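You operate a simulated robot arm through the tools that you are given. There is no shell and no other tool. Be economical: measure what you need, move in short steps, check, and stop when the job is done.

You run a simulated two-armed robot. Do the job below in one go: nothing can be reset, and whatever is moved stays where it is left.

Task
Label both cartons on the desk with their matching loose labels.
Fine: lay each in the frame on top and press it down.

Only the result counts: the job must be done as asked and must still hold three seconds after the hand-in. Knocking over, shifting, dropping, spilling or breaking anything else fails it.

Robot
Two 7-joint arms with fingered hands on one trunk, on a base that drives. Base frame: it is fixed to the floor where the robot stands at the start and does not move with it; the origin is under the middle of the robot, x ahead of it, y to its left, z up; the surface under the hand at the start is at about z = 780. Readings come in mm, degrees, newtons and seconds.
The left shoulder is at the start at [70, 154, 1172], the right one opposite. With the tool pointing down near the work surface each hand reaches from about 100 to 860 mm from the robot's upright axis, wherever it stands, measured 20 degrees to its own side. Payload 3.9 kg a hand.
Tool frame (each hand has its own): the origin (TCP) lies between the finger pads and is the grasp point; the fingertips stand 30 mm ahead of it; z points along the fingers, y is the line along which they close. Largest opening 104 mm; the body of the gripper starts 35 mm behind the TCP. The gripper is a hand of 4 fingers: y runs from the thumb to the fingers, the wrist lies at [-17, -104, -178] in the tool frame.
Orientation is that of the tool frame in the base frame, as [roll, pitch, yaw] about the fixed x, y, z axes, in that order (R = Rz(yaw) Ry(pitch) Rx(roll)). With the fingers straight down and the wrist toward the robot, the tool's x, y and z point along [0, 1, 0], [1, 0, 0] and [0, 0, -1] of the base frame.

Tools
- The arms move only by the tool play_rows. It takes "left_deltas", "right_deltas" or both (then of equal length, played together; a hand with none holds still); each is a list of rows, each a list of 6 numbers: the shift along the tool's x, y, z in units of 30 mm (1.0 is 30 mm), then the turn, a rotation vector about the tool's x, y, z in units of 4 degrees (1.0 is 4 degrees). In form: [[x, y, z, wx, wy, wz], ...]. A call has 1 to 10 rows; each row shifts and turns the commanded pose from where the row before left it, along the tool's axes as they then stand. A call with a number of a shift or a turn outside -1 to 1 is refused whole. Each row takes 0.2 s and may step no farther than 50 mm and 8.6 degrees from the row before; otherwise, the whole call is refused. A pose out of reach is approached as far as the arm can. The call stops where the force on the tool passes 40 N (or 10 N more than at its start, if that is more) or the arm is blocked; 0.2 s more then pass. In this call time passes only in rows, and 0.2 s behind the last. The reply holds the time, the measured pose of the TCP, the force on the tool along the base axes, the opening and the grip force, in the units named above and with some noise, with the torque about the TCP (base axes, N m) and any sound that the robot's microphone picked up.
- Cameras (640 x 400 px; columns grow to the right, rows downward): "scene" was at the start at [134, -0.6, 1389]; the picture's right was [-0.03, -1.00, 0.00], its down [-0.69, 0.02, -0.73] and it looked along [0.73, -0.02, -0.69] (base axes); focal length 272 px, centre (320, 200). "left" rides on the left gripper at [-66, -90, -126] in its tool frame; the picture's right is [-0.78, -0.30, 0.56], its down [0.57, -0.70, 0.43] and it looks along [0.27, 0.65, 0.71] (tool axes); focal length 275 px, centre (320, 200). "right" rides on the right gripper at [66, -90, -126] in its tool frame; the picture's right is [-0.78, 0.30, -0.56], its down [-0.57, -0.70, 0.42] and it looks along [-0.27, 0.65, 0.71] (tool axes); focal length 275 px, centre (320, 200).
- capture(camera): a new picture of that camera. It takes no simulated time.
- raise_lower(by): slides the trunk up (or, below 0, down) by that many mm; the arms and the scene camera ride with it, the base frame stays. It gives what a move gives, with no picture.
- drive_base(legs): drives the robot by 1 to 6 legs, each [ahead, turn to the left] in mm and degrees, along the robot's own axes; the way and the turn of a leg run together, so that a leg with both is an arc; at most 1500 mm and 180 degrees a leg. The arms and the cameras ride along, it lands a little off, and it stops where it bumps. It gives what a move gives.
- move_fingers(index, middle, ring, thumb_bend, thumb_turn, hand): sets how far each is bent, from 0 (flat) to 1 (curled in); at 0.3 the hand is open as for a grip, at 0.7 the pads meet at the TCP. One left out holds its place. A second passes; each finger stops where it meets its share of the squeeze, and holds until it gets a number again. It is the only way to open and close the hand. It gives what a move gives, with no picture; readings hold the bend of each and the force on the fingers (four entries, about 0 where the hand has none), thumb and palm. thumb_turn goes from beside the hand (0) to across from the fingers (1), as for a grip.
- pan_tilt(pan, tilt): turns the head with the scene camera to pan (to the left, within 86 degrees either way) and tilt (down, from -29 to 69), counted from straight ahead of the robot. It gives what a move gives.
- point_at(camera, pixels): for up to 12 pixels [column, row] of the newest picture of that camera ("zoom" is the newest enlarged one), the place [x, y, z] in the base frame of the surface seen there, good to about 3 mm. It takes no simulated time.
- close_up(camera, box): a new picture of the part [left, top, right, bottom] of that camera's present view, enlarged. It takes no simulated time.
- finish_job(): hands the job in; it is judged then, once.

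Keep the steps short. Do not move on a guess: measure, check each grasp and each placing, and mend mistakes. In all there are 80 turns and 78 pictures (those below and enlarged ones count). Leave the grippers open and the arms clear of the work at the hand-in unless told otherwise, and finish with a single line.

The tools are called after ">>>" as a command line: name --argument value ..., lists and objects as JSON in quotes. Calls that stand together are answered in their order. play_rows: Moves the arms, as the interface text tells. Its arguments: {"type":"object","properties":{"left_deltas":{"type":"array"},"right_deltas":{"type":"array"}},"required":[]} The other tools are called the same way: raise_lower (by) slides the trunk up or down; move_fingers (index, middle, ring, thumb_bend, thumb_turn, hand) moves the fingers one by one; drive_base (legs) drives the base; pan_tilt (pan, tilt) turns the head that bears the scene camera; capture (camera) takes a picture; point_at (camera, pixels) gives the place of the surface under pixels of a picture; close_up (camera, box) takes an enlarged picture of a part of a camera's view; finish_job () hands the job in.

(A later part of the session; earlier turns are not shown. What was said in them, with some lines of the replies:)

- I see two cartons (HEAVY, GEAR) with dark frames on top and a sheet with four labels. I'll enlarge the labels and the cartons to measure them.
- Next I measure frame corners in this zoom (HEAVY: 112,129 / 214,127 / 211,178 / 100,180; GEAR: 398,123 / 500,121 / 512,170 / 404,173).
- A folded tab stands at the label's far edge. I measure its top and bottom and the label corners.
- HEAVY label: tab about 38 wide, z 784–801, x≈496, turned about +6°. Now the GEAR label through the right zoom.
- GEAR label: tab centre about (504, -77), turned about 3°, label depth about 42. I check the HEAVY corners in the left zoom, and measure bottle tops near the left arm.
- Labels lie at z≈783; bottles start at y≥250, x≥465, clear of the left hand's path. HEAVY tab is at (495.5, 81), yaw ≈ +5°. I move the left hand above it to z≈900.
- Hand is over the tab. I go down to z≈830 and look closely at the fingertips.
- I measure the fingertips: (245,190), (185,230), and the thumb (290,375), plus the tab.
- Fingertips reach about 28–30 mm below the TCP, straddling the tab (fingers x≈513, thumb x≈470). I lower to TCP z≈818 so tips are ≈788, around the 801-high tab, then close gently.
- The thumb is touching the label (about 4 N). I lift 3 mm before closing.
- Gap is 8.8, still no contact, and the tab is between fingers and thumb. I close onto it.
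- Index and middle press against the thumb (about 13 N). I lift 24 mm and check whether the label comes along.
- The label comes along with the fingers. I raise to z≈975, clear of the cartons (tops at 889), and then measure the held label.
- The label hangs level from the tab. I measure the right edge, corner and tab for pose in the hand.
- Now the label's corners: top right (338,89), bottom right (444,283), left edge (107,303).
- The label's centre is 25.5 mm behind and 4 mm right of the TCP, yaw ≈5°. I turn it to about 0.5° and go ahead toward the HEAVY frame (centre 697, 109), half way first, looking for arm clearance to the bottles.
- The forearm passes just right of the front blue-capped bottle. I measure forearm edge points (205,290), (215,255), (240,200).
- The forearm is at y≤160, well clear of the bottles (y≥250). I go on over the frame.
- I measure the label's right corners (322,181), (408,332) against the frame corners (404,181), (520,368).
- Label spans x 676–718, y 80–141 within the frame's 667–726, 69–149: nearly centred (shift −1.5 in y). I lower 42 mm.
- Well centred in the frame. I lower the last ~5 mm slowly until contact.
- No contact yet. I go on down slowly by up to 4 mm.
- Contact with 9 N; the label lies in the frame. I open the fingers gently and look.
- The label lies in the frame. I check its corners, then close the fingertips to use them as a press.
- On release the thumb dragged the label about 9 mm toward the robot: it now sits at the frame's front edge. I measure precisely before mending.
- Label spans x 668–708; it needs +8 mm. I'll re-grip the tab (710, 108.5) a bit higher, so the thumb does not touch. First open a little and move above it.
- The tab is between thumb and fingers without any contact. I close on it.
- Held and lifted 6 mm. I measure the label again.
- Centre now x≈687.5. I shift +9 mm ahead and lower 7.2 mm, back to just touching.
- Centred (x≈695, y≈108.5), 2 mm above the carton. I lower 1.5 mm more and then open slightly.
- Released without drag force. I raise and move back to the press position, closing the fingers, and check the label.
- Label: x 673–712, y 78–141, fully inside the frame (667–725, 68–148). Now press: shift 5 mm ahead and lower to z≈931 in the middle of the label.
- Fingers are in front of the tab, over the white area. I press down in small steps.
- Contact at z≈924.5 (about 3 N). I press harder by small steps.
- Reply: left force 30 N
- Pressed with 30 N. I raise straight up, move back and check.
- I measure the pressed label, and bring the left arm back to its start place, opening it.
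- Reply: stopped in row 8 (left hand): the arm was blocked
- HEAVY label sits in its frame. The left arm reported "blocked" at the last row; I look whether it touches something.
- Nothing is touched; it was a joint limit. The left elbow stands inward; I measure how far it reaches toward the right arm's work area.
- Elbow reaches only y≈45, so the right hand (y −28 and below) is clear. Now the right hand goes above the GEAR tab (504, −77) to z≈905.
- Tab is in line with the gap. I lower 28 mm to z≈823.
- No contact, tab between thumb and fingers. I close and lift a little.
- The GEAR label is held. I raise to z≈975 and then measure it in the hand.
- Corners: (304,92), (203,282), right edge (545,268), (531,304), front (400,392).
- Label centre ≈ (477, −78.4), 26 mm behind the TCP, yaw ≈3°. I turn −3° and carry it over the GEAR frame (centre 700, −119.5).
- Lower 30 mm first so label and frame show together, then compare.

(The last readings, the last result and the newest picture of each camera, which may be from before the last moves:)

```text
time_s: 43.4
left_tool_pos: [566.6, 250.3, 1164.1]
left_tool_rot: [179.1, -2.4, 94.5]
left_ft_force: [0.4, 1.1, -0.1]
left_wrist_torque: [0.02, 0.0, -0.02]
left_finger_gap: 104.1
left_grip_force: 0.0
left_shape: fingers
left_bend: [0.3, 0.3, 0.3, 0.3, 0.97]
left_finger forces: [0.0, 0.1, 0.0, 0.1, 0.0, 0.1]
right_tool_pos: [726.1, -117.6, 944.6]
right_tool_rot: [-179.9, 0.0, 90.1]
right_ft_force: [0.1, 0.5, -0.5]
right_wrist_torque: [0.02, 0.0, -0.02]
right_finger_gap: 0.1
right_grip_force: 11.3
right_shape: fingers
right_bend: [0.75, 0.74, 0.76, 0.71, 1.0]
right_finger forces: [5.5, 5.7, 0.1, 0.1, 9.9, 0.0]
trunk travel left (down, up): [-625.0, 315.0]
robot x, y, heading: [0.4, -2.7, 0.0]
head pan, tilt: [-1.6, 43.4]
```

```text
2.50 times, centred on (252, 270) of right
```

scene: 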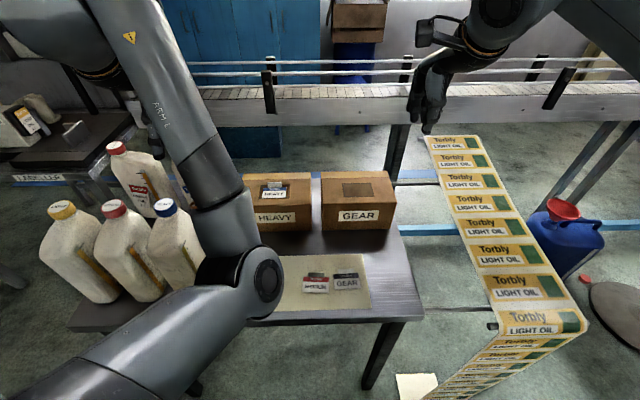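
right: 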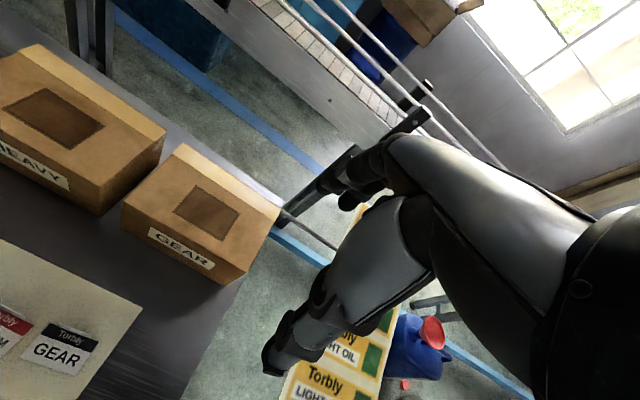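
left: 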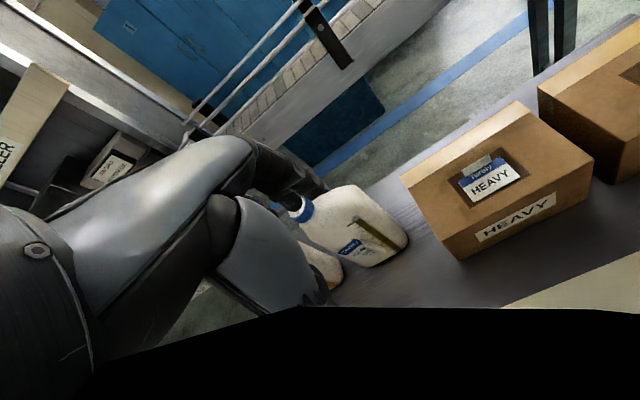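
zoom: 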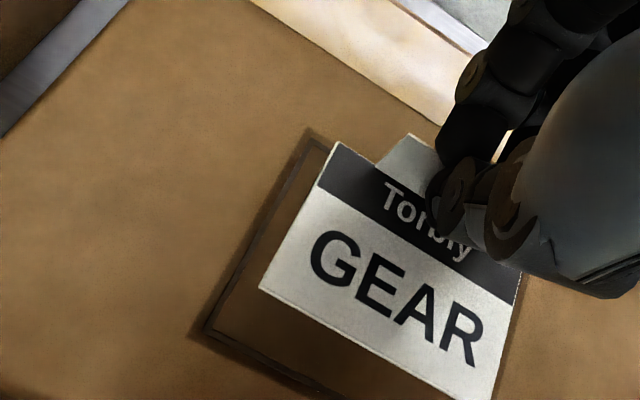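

>>> point_at --camera "zoom" --pixels '[[338, 146], [262, 288], [318, 185], [521, 280], [510, 310], [490, 395], [312, 138], [207, 328], [330, 388], [380, 348]]'

```text
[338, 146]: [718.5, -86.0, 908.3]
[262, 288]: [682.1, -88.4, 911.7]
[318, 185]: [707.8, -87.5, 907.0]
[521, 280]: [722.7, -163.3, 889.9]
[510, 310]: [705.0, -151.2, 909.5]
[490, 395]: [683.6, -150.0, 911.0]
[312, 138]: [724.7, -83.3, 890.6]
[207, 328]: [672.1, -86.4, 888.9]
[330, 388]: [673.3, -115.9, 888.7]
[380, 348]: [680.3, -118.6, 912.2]
```

Label centre (701, −119) over the frame centre (≈699, −120). I lower 14.5 mm, so it hangs ~2–3 mm above the carton and the thumb stays off.

>>> play_rows --right_deltas '[[0, 0, 0.3, 0, 0, 0], [0, 0, 0.18, 0, 0, 0]]'

>>> close_up --camera "right" --box '[124, 190, 380, 350]'

>>> point_at --camera "zoom" --pixels '[[338, 146], [262, 288], [318, 185], [490, 390], [380, 348], [330, 200]]'

```text
time_s: 44.0
left_tool_pos: [566.0, 249.2, 1163.5]
left_tool_rot: [179.0, -2.4, 94.5]
left_ft_force: [0.3, 0.4, -0.4]
left_wrist_torque: [0.0, 0.02, -0.02]
left_finger_gap: 104.2
left_grip_force: 0.1
left_shape: fingers
left_bend: [0.3, 0.3, 0.3, 0.3, 0.97]
left_finger forces: [0.0, 0.0, 0.0, 0.0, 0.1, 0.0]
right_tool_pos: [728.7, -118.1, 932.1]
right_tool_rot: [-180.0, 0.0, 89.9]
right_ft_force: [-0.5, 1.2, 0.1]
right_wrist_torque: [0.04, 0.01, -0.03]
right_finger_gap: 0.2
right_grip_force: 11.4
right_shape: fingers
right_bend: [0.75, 0.74, 0.76, 0.71, 1.0]
right_finger forces: [5.5, 5.9, 0.0, 0.1, 9.9, 0.0]
trunk travel left (down, up): [-625.0, 315.0]
robot x, y, heading: [-0.2, -4.5, 0.1]
head pan, tilt: [-1.6, 43.4]
```

```text
2.50 times, centred on (252, 270) of right
```

zoom: 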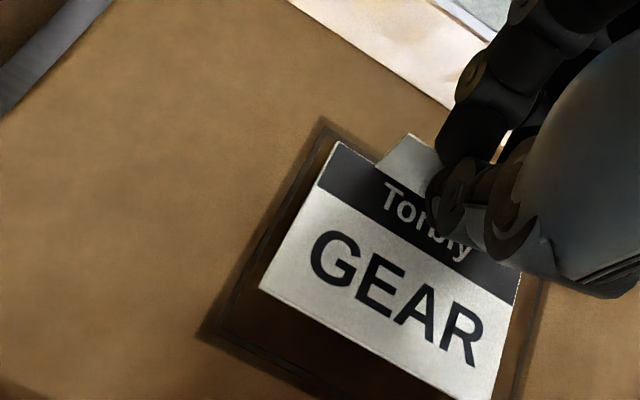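

```text
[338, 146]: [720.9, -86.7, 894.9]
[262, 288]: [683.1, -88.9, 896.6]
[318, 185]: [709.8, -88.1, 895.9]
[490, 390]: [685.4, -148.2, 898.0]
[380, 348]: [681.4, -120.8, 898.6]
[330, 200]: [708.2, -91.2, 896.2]
```

Label still ~5 mm above. I lower 3 mm more, then open a little.

>>> play_rows --right_deltas '[[0, 0, 0.1, 0, 0, 0]]'

>>> move_fingers --hand "right" --index 0.64 --middle 0.64 --ring 0.64 --thumb_bend 0.64

>>> play_rows --right_deltas '[[0, 0, -0.8, 0, 0, 0], [0, 0, -0.9, 0, 0, 0], [0, -0.6, 0, 0, 0, 0], [0, -0.6, 0, 0, 0, 0]]'

>>> move_fingers --hand "right" --index 0.74 --middle 0.74 --ring 0.74 --thumb_bend 0.7

>>> close_up --camera "right" --box '[140, 180, 380, 330]'

```text
time_s: 44.4
left_tool_pos: [564.2, 249.8, 1163.9]
left_tool_rot: [179.0, -2.5, 94.4]
left_ft_force: [-0.1, -0.4, -0.3]
left_wrist_torque: [0.0, 0.02, -0.03]
left_finger_gap: 104.2
left_grip_force: 0.2
left_shape: fingers
left_bend: [0.3, 0.3, 0.3, 0.3, 0.97]
left_finger forces: [0.1, 0.0, 0.0, 0.1, 0.0, 0.1]
right_tool_pos: [727.9, -118.0, 929.6]
right_tool_rot: [179.9, 0.0, 90.0]
right_ft_force: [1.0, -0.2, 3.3]
right_wrist_torque: [0.01, -0.02, -0.04]
right_finger_gap: 0.1
right_grip_force: 11.8
right_shape: fingers
right_bend: [0.75, 0.74, 0.76, 0.71, 1.0]
right_finger forces: [7.1, 5.8, 0.0, 0.1, 10.5, 0.0]
trunk travel left (down, up): [-625.0, 315.0]
robot x, y, heading: [-0.7, -3.5, 0.1]
head pan, tilt: [-1.6, 43.4]
```

```text
time_s: 45.4
left_tool_pos: [565.0, 249.0, 1163.1]
left_tool_rot: [179.0, -2.5, 94.5]
left_ft_force: [-0.1, -0.4, 0.4]
left_wrist_torque: [0.01, -0.02, -0.03]
left_finger_gap: 104.3
left_grip_force: 0.0
left_shape: fingers
left_bend: [0.3, 0.3, 0.3, 0.3, 0.97]
left_finger forces: [0.1, 0.0, 0.1, 0.0, 0.1, 0.0]
right_tool_pos: [727.6, -118.2, 928.4]
right_tool_rot: [-180.0, 0.0, 90.1]
right_ft_force: [0.4, -1.0, 0.2]
right_wrist_torque: [-0.03, -0.02, 0.0]
right_finger_gap: 18.1
right_grip_force: 0.0
right_shape: fingers
right_bend: [0.64, 0.64, 0.64, 0.64, 1.0]
right_finger forces: [0.1, 0.1, 0.0, 0.1, 0.0, 0.0]
trunk travel left (down, up): [-625.0, 315.0]
robot x, y, heading: [-1.6, -1.5, 0.4]
head pan, tilt: [-1.6, 43.4]
```

```text
time_s: 46.4
left_tool_pos: [565.0, 248.9, 1164.7]
left_tool_rot: [179.0, -2.6, 94.5]
left_ft_force: [0.3, -0.2, 0.0]
left_wrist_torque: [0.03, -0.03, 0.02]
left_finger_gap: 103.9
left_grip_force: 0.1
left_shape: fingers
left_bend: [0.3, 0.3, 0.3, 0.3, 0.97]
left_finger forces: [0.0, 0.0, 0.0, 0.0, 0.0, 0.0]
right_tool_pos: [690.4, -116.7, 980.2]
right_tool_rot: [-180.0, 0.0, 90.0]
right_ft_force: [-0.1, -0.1, 0.9]
right_wrist_torque: [0.0, 0.01, 0.0]
right_finger_gap: 17.7
right_grip_force: 0.1
right_shape: fingers
right_bend: [0.64, 0.64, 0.64, 0.64, 1.0]
right_finger forces: [0.0, 0.1, 0.1, 0.1, 0.0, 0.1]
trunk travel left (down, up): [-625.0, 315.0]
robot x, y, heading: [1.6, -2.0, 0.0]
head pan, tilt: [-1.6, 43.4]
```

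```text
time_s: 47.4
left_tool_pos: [565.7, 248.1, 1164.2]
left_tool_rot: [179.0, -2.5, 94.4]
left_ft_force: [-0.6, 0.5, 0.4]
left_wrist_torque: [-0.02, 0.01, 0.01]
left_finger_gap: 104.1
left_grip_force: 0.1
left_shape: fingers
left_bend: [0.3, 0.3, 0.3, 0.3, 0.97]
left_finger forces: [0.0, 0.0, 0.0, 0.1, 0.0, 0.0]
right_tool_pos: [690.8, -116.3, 978.4]
right_tool_rot: [179.9, 0.0, 90.0]
right_ft_force: [-0.5, -0.3, -0.4]
right_wrist_torque: [0.0, -0.01, 0.02]
right_finger_gap: 0.2
right_grip_force: 0.0
right_shape: fingers
right_bend: [0.74, 0.74, 0.74, 0.69, 1.0]
right_finger forces: [0.1, 0.1, 0.0, 0.0, 0.0, 0.0]
trunk travel left (down, up): [-625.0, 315.0]
robot x, y, heading: [-0.5, -1.2, 0.1]
head pan, tilt: [-1.6, 43.4]
```

```text
2.67 times, centred on (260, 255) of right
```

zoom: 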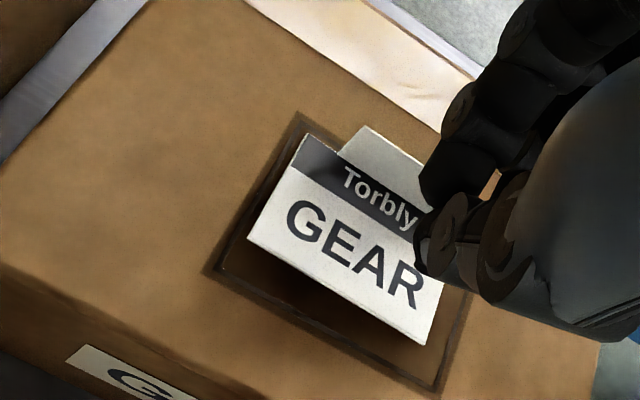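

>>> point_at --camera "zoom" --pixels '[[307, 137], [250, 236], [293, 172], [422, 342], [440, 282], [300, 115], [212, 270], [437, 388], [462, 300], [362, 130], [335, 290]]'

```text
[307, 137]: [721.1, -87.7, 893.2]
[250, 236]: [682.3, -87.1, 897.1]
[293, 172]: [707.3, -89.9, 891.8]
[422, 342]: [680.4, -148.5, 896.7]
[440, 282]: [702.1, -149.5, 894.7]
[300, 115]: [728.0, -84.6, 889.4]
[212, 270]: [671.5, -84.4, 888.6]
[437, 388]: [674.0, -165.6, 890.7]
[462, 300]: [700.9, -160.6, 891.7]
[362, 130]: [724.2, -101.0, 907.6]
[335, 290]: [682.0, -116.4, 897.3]
```

Label lies within the frame, front edge slightly raised (z≈897 vs 892); pressing will lay it flat. I shift 5 mm ahead and lower to z≈935.

>>> play_rows --right_deltas '[[-0.05, 0.17, 0.5, 0, 0, 0], [0, 0, 0.5, 0, 0, 0], [0, 0, 0.45, 0, 0, 0]]'

>>> play_rows --right_deltas '[[0, 0, 0.06, 0, 0, 0], [0, 0, 0.06, 0, 0, 0], [0, 0, 0.06, 0, 0, 0], [0, 0, 0.06, 0, 0, 0], [0, 0, 0.06, 0, 0, 0]]'

>>> close_up --camera "right" --box '[140, 180, 380, 330]'

```text
time_s: 48.2
left_tool_pos: [566.1, 249.5, 1164.1]
left_tool_rot: [179.0, -2.5, 94.4]
left_ft_force: [0.2, 0.1, 0.1]
left_wrist_torque: [0.03, 0.0, -0.03]
left_finger_gap: 104.3
left_grip_force: 0.1
left_shape: fingers
left_bend: [0.3, 0.3, 0.3, 0.3, 0.97]
left_finger forces: [0.0, 0.0, 0.0, 0.0, 0.0, 0.1]
right_tool_pos: [696.9, -120.6, 933.4]
right_tool_rot: [180.0, 0.0, 90.0]
right_ft_force: [0.0, 0.2, 0.2]
right_wrist_torque: [0.0, 0.03, 0.01]
right_finger_gap: 0.2
right_grip_force: 0.0
right_shape: fingers
right_bend: [0.74, 0.74, 0.74, 0.69, 1.0]
right_finger forces: [0.1, 0.0, 0.0, 0.0, 0.1, 0.0]
trunk travel left (down, up): [-625.0, 315.0]
robot x, y, heading: [-0.4, -1.4, -0.1]
head pan, tilt: [-1.6, 43.4]
```

```text
time_s: 49.4
left_tool_pos: [566.1, 250.0, 1163.2]
left_tool_rot: [179.0, -2.5, 94.5]
left_ft_force: [-0.8, -0.2, -0.4]
left_wrist_torque: [0.01, -0.02, 0.03]
left_finger_gap: 104.0
left_grip_force: 0.0
left_shape: fingers
left_bend: [0.3, 0.3, 0.3, 0.3, 0.97]
left_finger forces: [0.0, 0.0, 0.0, 0.1, 0.1, 0.0]
right_tool_pos: [696.1, -120.5, 925.5]
right_tool_rot: [-179.9, 0.0, 89.9]
right_ft_force: [-0.1, 0.1, -0.1]
right_wrist_torque: [0.03, -0.01, -0.01]
right_finger_gap: 0.2
right_grip_force: 0.1
right_shape: fingers
right_bend: [0.74, 0.74, 0.74, 0.69, 1.0]
right_finger forces: [0.1, 0.0, 0.0, 0.1, 0.1, 0.0]
trunk travel left (down, up): [-625.0, 315.0]
robot x, y, heading: [1.6, 1.3, -0.1]
head pan, tilt: [-1.6, 43.4]
```

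```text
2.67 times, centred on (260, 255) of right
```

zoom: 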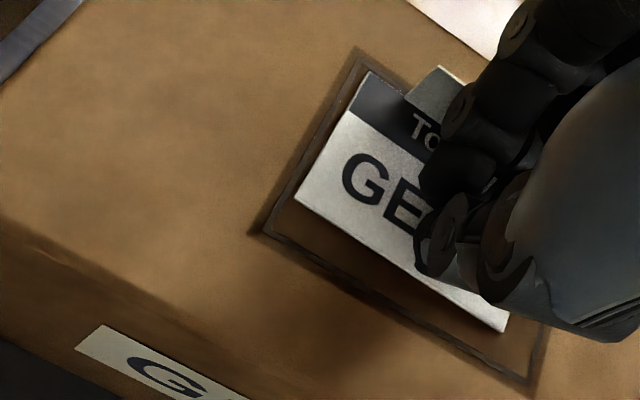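

No contact yet; thumb is over the white part, just in front of centre. I keep pressing in small steps.

>>> play_rows --right_deltas '[[0, 0, 0.05, 0, 0, 0], [0, 0, 0.05, 0, 0, 0], [0, 0, 0.05, 0, 0, 0], [0, 0, 0.05, 0, 0, 0], [0, 0, 0.04, 0, 0, 0]]'

>>> close_up --camera "right" --box '[140, 180, 380, 330]'

```text
time_s: 50.6
left_tool_pos: [562.5, 249.4, 1166.3]
left_tool_rot: [178.9, -2.4, 94.4]
left_ft_force: [0.3, -0.2, 0.1]
left_wrist_torque: [-0.01, 0.01, 0.01]
left_finger_gap: 104.4
left_grip_force: 0.1
left_shape: fingers
left_bend: [0.3, 0.3, 0.3, 0.3, 0.97]
left_finger forces: [0.0, 0.0, 0.0, 0.0, 0.1, 0.1]
right_tool_pos: [695.8, -119.6, 924.2]
right_tool_rot: [179.6, -0.1, 90.0]
right_ft_force: [0.1, -1.3, 21.1]
right_wrist_torque: [0.0, 0.31, 0.01]
right_finger_gap: 0.0
right_grip_force: 12.5
right_shape: fingers
right_bend: [0.74, 0.74, 0.74, 0.7, 1.0]
right_finger forces: [0.0, 0.0, 0.0, 0.0, 24.0, 0.0]
trunk travel left (down, up): [-625.0, 315.0]
robot x, y, heading: [0.3, 0.2, 0.1]
head pan, tilt: [-1.6, 43.4]
```

```text
2.67 times, centred on (260, 255) of right
```

zoom: 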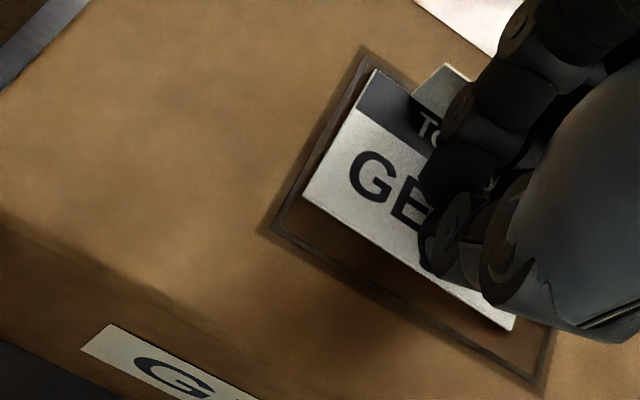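

21 N so far; a bit more to match the first (~30 N), hold, then rise and move back.

>>> play_rows --right_deltas '[[0, 0, 0.04, 0, 0, 0], [0, 0, 0.03, 0, 0, 0], [0, 0, 0, 0, 0, 0]]'

>>> play_rows --right_deltas '[[0, 0, -0.3, 0, 0, 0], [0, 0, -0.8, 0, 0, 0], [0, 0, -0.9, 0, 0, 0], [0, -0.6, -0.5, 0, 0, 0]]'

>>> close_up --camera "right" --box '[140, 150, 380, 300]'

```text
time_s: 51.4
left_tool_pos: [561.4, 250.0, 1166.9]
left_tool_rot: [178.9, -2.4, 94.5]
left_ft_force: [-0.7, -0.4, 0.3]
left_wrist_torque: [-0.03, 0.03, 0.0]
left_finger_gap: 104.1
left_grip_force: 0.0
left_shape: fingers
left_bend: [0.3, 0.3, 0.3, 0.3, 0.97]
left_finger forces: [0.0, 0.0, 0.0, 0.0, 0.0, 0.0]
right_tool_pos: [693.9, -119.0, 924.0]
right_tool_rot: [179.5, -0.1, 90.0]
right_ft_force: [-2.3, -1.9, 31.4]
right_wrist_torque: [0.02, 0.46, 0.04]
right_finger_gap: 0.1
right_grip_force: 18.5
right_shape: fingers
right_bend: [0.74, 0.74, 0.74, 0.7, 1.0]
right_finger forces: [0.0, 0.1, 0.1, 0.0, 36.6, 0.1]
trunk travel left (down, up): [-625.0, 315.0]
robot x, y, heading: [2.1, 0.4, 0.1]
head pan, tilt: [-1.6, 43.4]
```

```text
time_s: 52.4
left_tool_pos: [566.2, 249.2, 1163.7]
left_tool_rot: [179.1, -2.5, 94.4]
left_ft_force: [-0.6, 0.1, 0.0]
left_wrist_torque: [0.03, 0.0, 0.0]
left_finger_gap: 104.5
left_grip_force: 0.0
left_shape: fingers
left_bend: [0.3, 0.3, 0.3, 0.3, 0.97]
left_finger forces: [0.0, 0.0, 0.0, 0.1, 0.0, 0.0]
right_tool_pos: [681.3, -121.7, 992.8]
right_tool_rot: [-179.9, 0.0, 90.1]
right_ft_force: [-0.1, -0.3, 0.3]
right_wrist_torque: [-0.01, -0.02, -0.02]
right_finger_gap: 0.0
right_grip_force: 0.0
right_shape: fingers
right_bend: [0.74, 0.74, 0.74, 0.69, 1.0]
right_finger forces: [0.0, 0.1, 0.0, 0.1, 0.0, 0.0]
trunk travel left (down, up): [-625.0, 315.0]
robot x, y, heading: [1.8, -0.8, 0.2]
head pan, tilt: [-1.6, 43.4]
```

```text
2.67 times, centred on (260, 225) of right
```

zoom: 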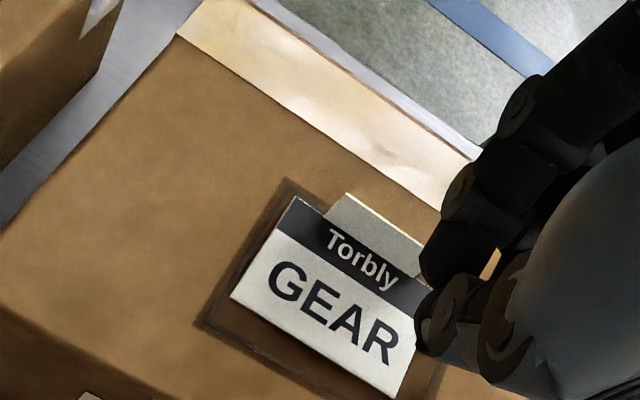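

Pressed with 31 N. I measure the result and bring the right arm back to its starting place, hand open.

>>> point_at --camera "zoom" --pixels '[[296, 201], [234, 297], [280, 235], [400, 392], [285, 182], [202, 323], [315, 345], [350, 320]]'

>>> play_rows --right_deltas '[[0, -0.3, -0.95, 0, 0, 0], [0, -0.3, -0.95, 0, 0, 0], [0, -0.4, -0.95, 0, 0, 0], [-0.6, -0.6, -0.9, 0, 0, 0], [-0.6, -0.6, -0.9, 0, 0, 0], [-0.6, -0.6, -0.9, 0, 0, 0], [-0.6, -0.6, -0.6, 0, 0, 0]]'

>>> move_fingers --hand "right" --index 0.3 --middle 0.3 --ring 0.3 --thumb_bend 0.3

>>> close_up --camera "scene" --box '[230, 165, 410, 245]'

>>> capture --camera "scene"

>>> close_up --camera "right" --box '[0, 30, 280, 205]'

```text
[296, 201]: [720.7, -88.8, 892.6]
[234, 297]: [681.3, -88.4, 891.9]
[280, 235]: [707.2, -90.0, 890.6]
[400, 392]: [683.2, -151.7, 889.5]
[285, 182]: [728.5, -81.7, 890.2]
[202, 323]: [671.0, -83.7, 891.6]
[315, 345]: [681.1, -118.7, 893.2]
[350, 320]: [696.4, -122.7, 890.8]
```

```text
time_s: 54.0
left_tool_pos: [565.1, 248.2, 1165.5]
left_tool_rot: [179.0, -2.5, 94.3]
left_ft_force: [0.5, -0.2, 0.6]
left_wrist_torque: [0.0, -0.01, -0.03]
left_finger_gap: 104.3
left_grip_force: 0.0
left_shape: fingers
left_bend: [0.3, 0.3, 0.3, 0.3, 0.97]
left_finger forces: [0.0, 0.0, 0.0, 0.0, 0.1, 0.0]
right_tool_pos: [574.9, -193.2, 1179.0]
right_tool_rot: [179.9, 0.0, 89.9]
right_ft_force: [0.8, -0.3, 0.9]
right_wrist_torque: [0.01, -0.02, -0.02]
right_finger_gap: 0.0
right_grip_force: 0.1
right_shape: fingers
right_bend: [0.74, 0.74, 0.74, 0.69, 1.0]
right_finger forces: [0.0, 0.0, 0.0, 0.0, 0.0, 0.0]
trunk travel left (down, up): [-625.0, 315.0]
robot x, y, heading: [-2.0, 1.3, 0.2]
head pan, tilt: [-1.6, 43.4]
```

```text
time_s: 55.0
left_tool_pos: [565.7, 250.1, 1163.5]
left_tool_rot: [179.1, -2.5, 94.5]
left_ft_force: [-0.7, -0.4, 1.0]
left_wrist_torque: [-0.02, 0.03, -0.01]
left_finger_gap: 104.4
left_grip_force: 0.1
left_shape: fingers
left_bend: [0.3, 0.3, 0.3, 0.3, 0.97]
left_finger forces: [0.0, 0.1, 0.0, 0.1, 0.1, 0.0]
right_tool_pos: [576.6, -190.6, 1178.4]
right_tool_rot: [179.9, 0.0, 90.1]
right_ft_force: [-0.2, 0.9, 0.4]
right_wrist_torque: [0.0, 0.02, 0.03]
right_finger_gap: 104.2
right_grip_force: 0.1
right_shape: fingers
right_bend: [0.3, 0.3, 0.3, 0.3, 0.97]
right_finger forces: [0.1, 0.1, 0.0, 0.1, 0.1, 0.0]
trunk travel left (down, up): [-625.0, 315.0]
robot x, y, heading: [-3.5, 0.1, -0.0]
head pan, tilt: [-1.6, 43.4]
```

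```text
3.56 times, centred on (320, 205) of scene
```

zoom: 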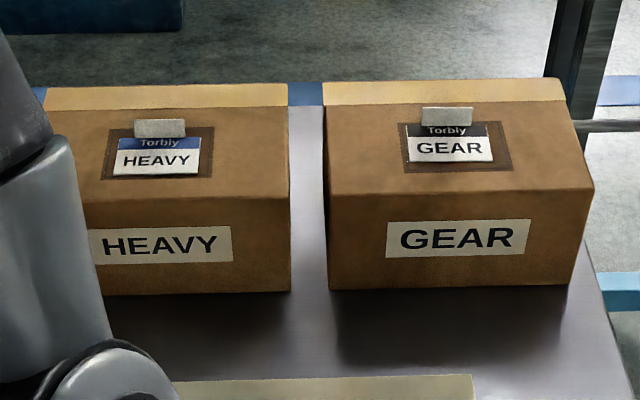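

```text
23 pictures are left
```

scene: 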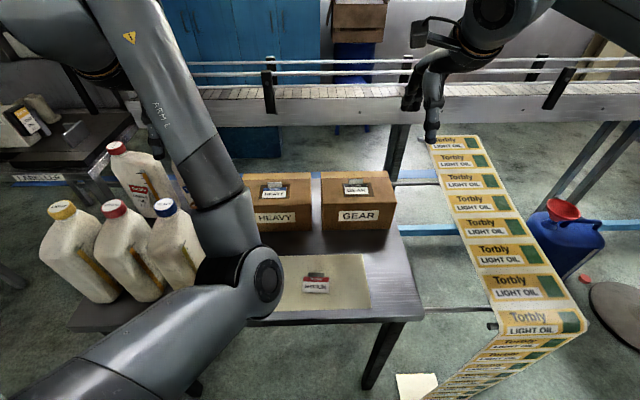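

```text
2.29 times, centred on (140, 118) of right
```

zoom: 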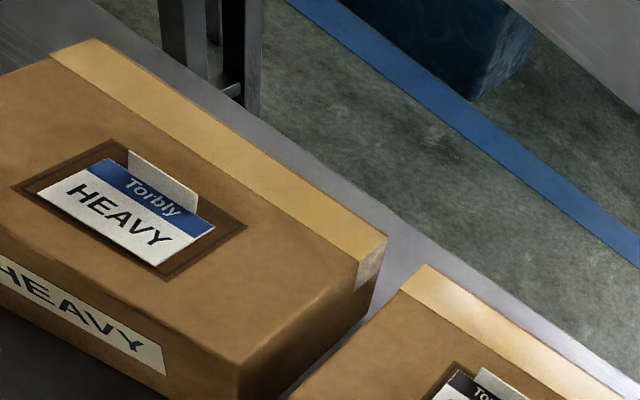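

Both labels are in their frames. HEAVY lies nearer the front border; I measure it once more in this view.

>>> point_at --camera "zoom" --pixels '[[42, 191], [150, 262], [212, 229], [110, 161], [15, 187], [164, 276], [243, 228], [108, 142], [95, 227], [85, 233]]'

>>> close_up --camera "scene" --box '[252, 177, 300, 207]'

```text
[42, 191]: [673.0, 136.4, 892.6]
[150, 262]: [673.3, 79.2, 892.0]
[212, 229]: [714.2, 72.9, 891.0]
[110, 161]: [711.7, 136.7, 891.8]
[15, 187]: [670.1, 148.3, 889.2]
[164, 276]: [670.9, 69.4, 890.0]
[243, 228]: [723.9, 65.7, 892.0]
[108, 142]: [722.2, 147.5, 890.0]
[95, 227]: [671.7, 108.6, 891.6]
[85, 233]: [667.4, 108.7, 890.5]
```

```text
13.33 times, centred on (276, 192) of scene
```

zoom: 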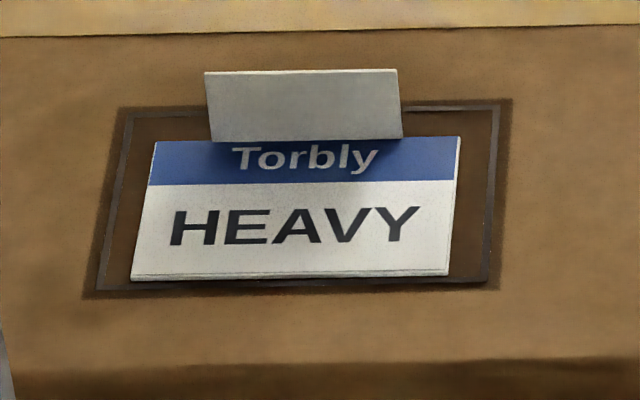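

Both labels lie flat inside their frames, with HEAVY about 4–5 mm forward of centre but not across the border line. They were pressed with about 30 N. The arms are clear and the hands open, so I hand in.

>>> finish_job

```text
The job is handed in.
```

The HEAVY and GEAR labels are each lying in the frame on their matching carton and were pressed down with about 30 N; HEAVY sits about 4–5 mm toward the front of its frame but inside the border, and nothing else looked moved.
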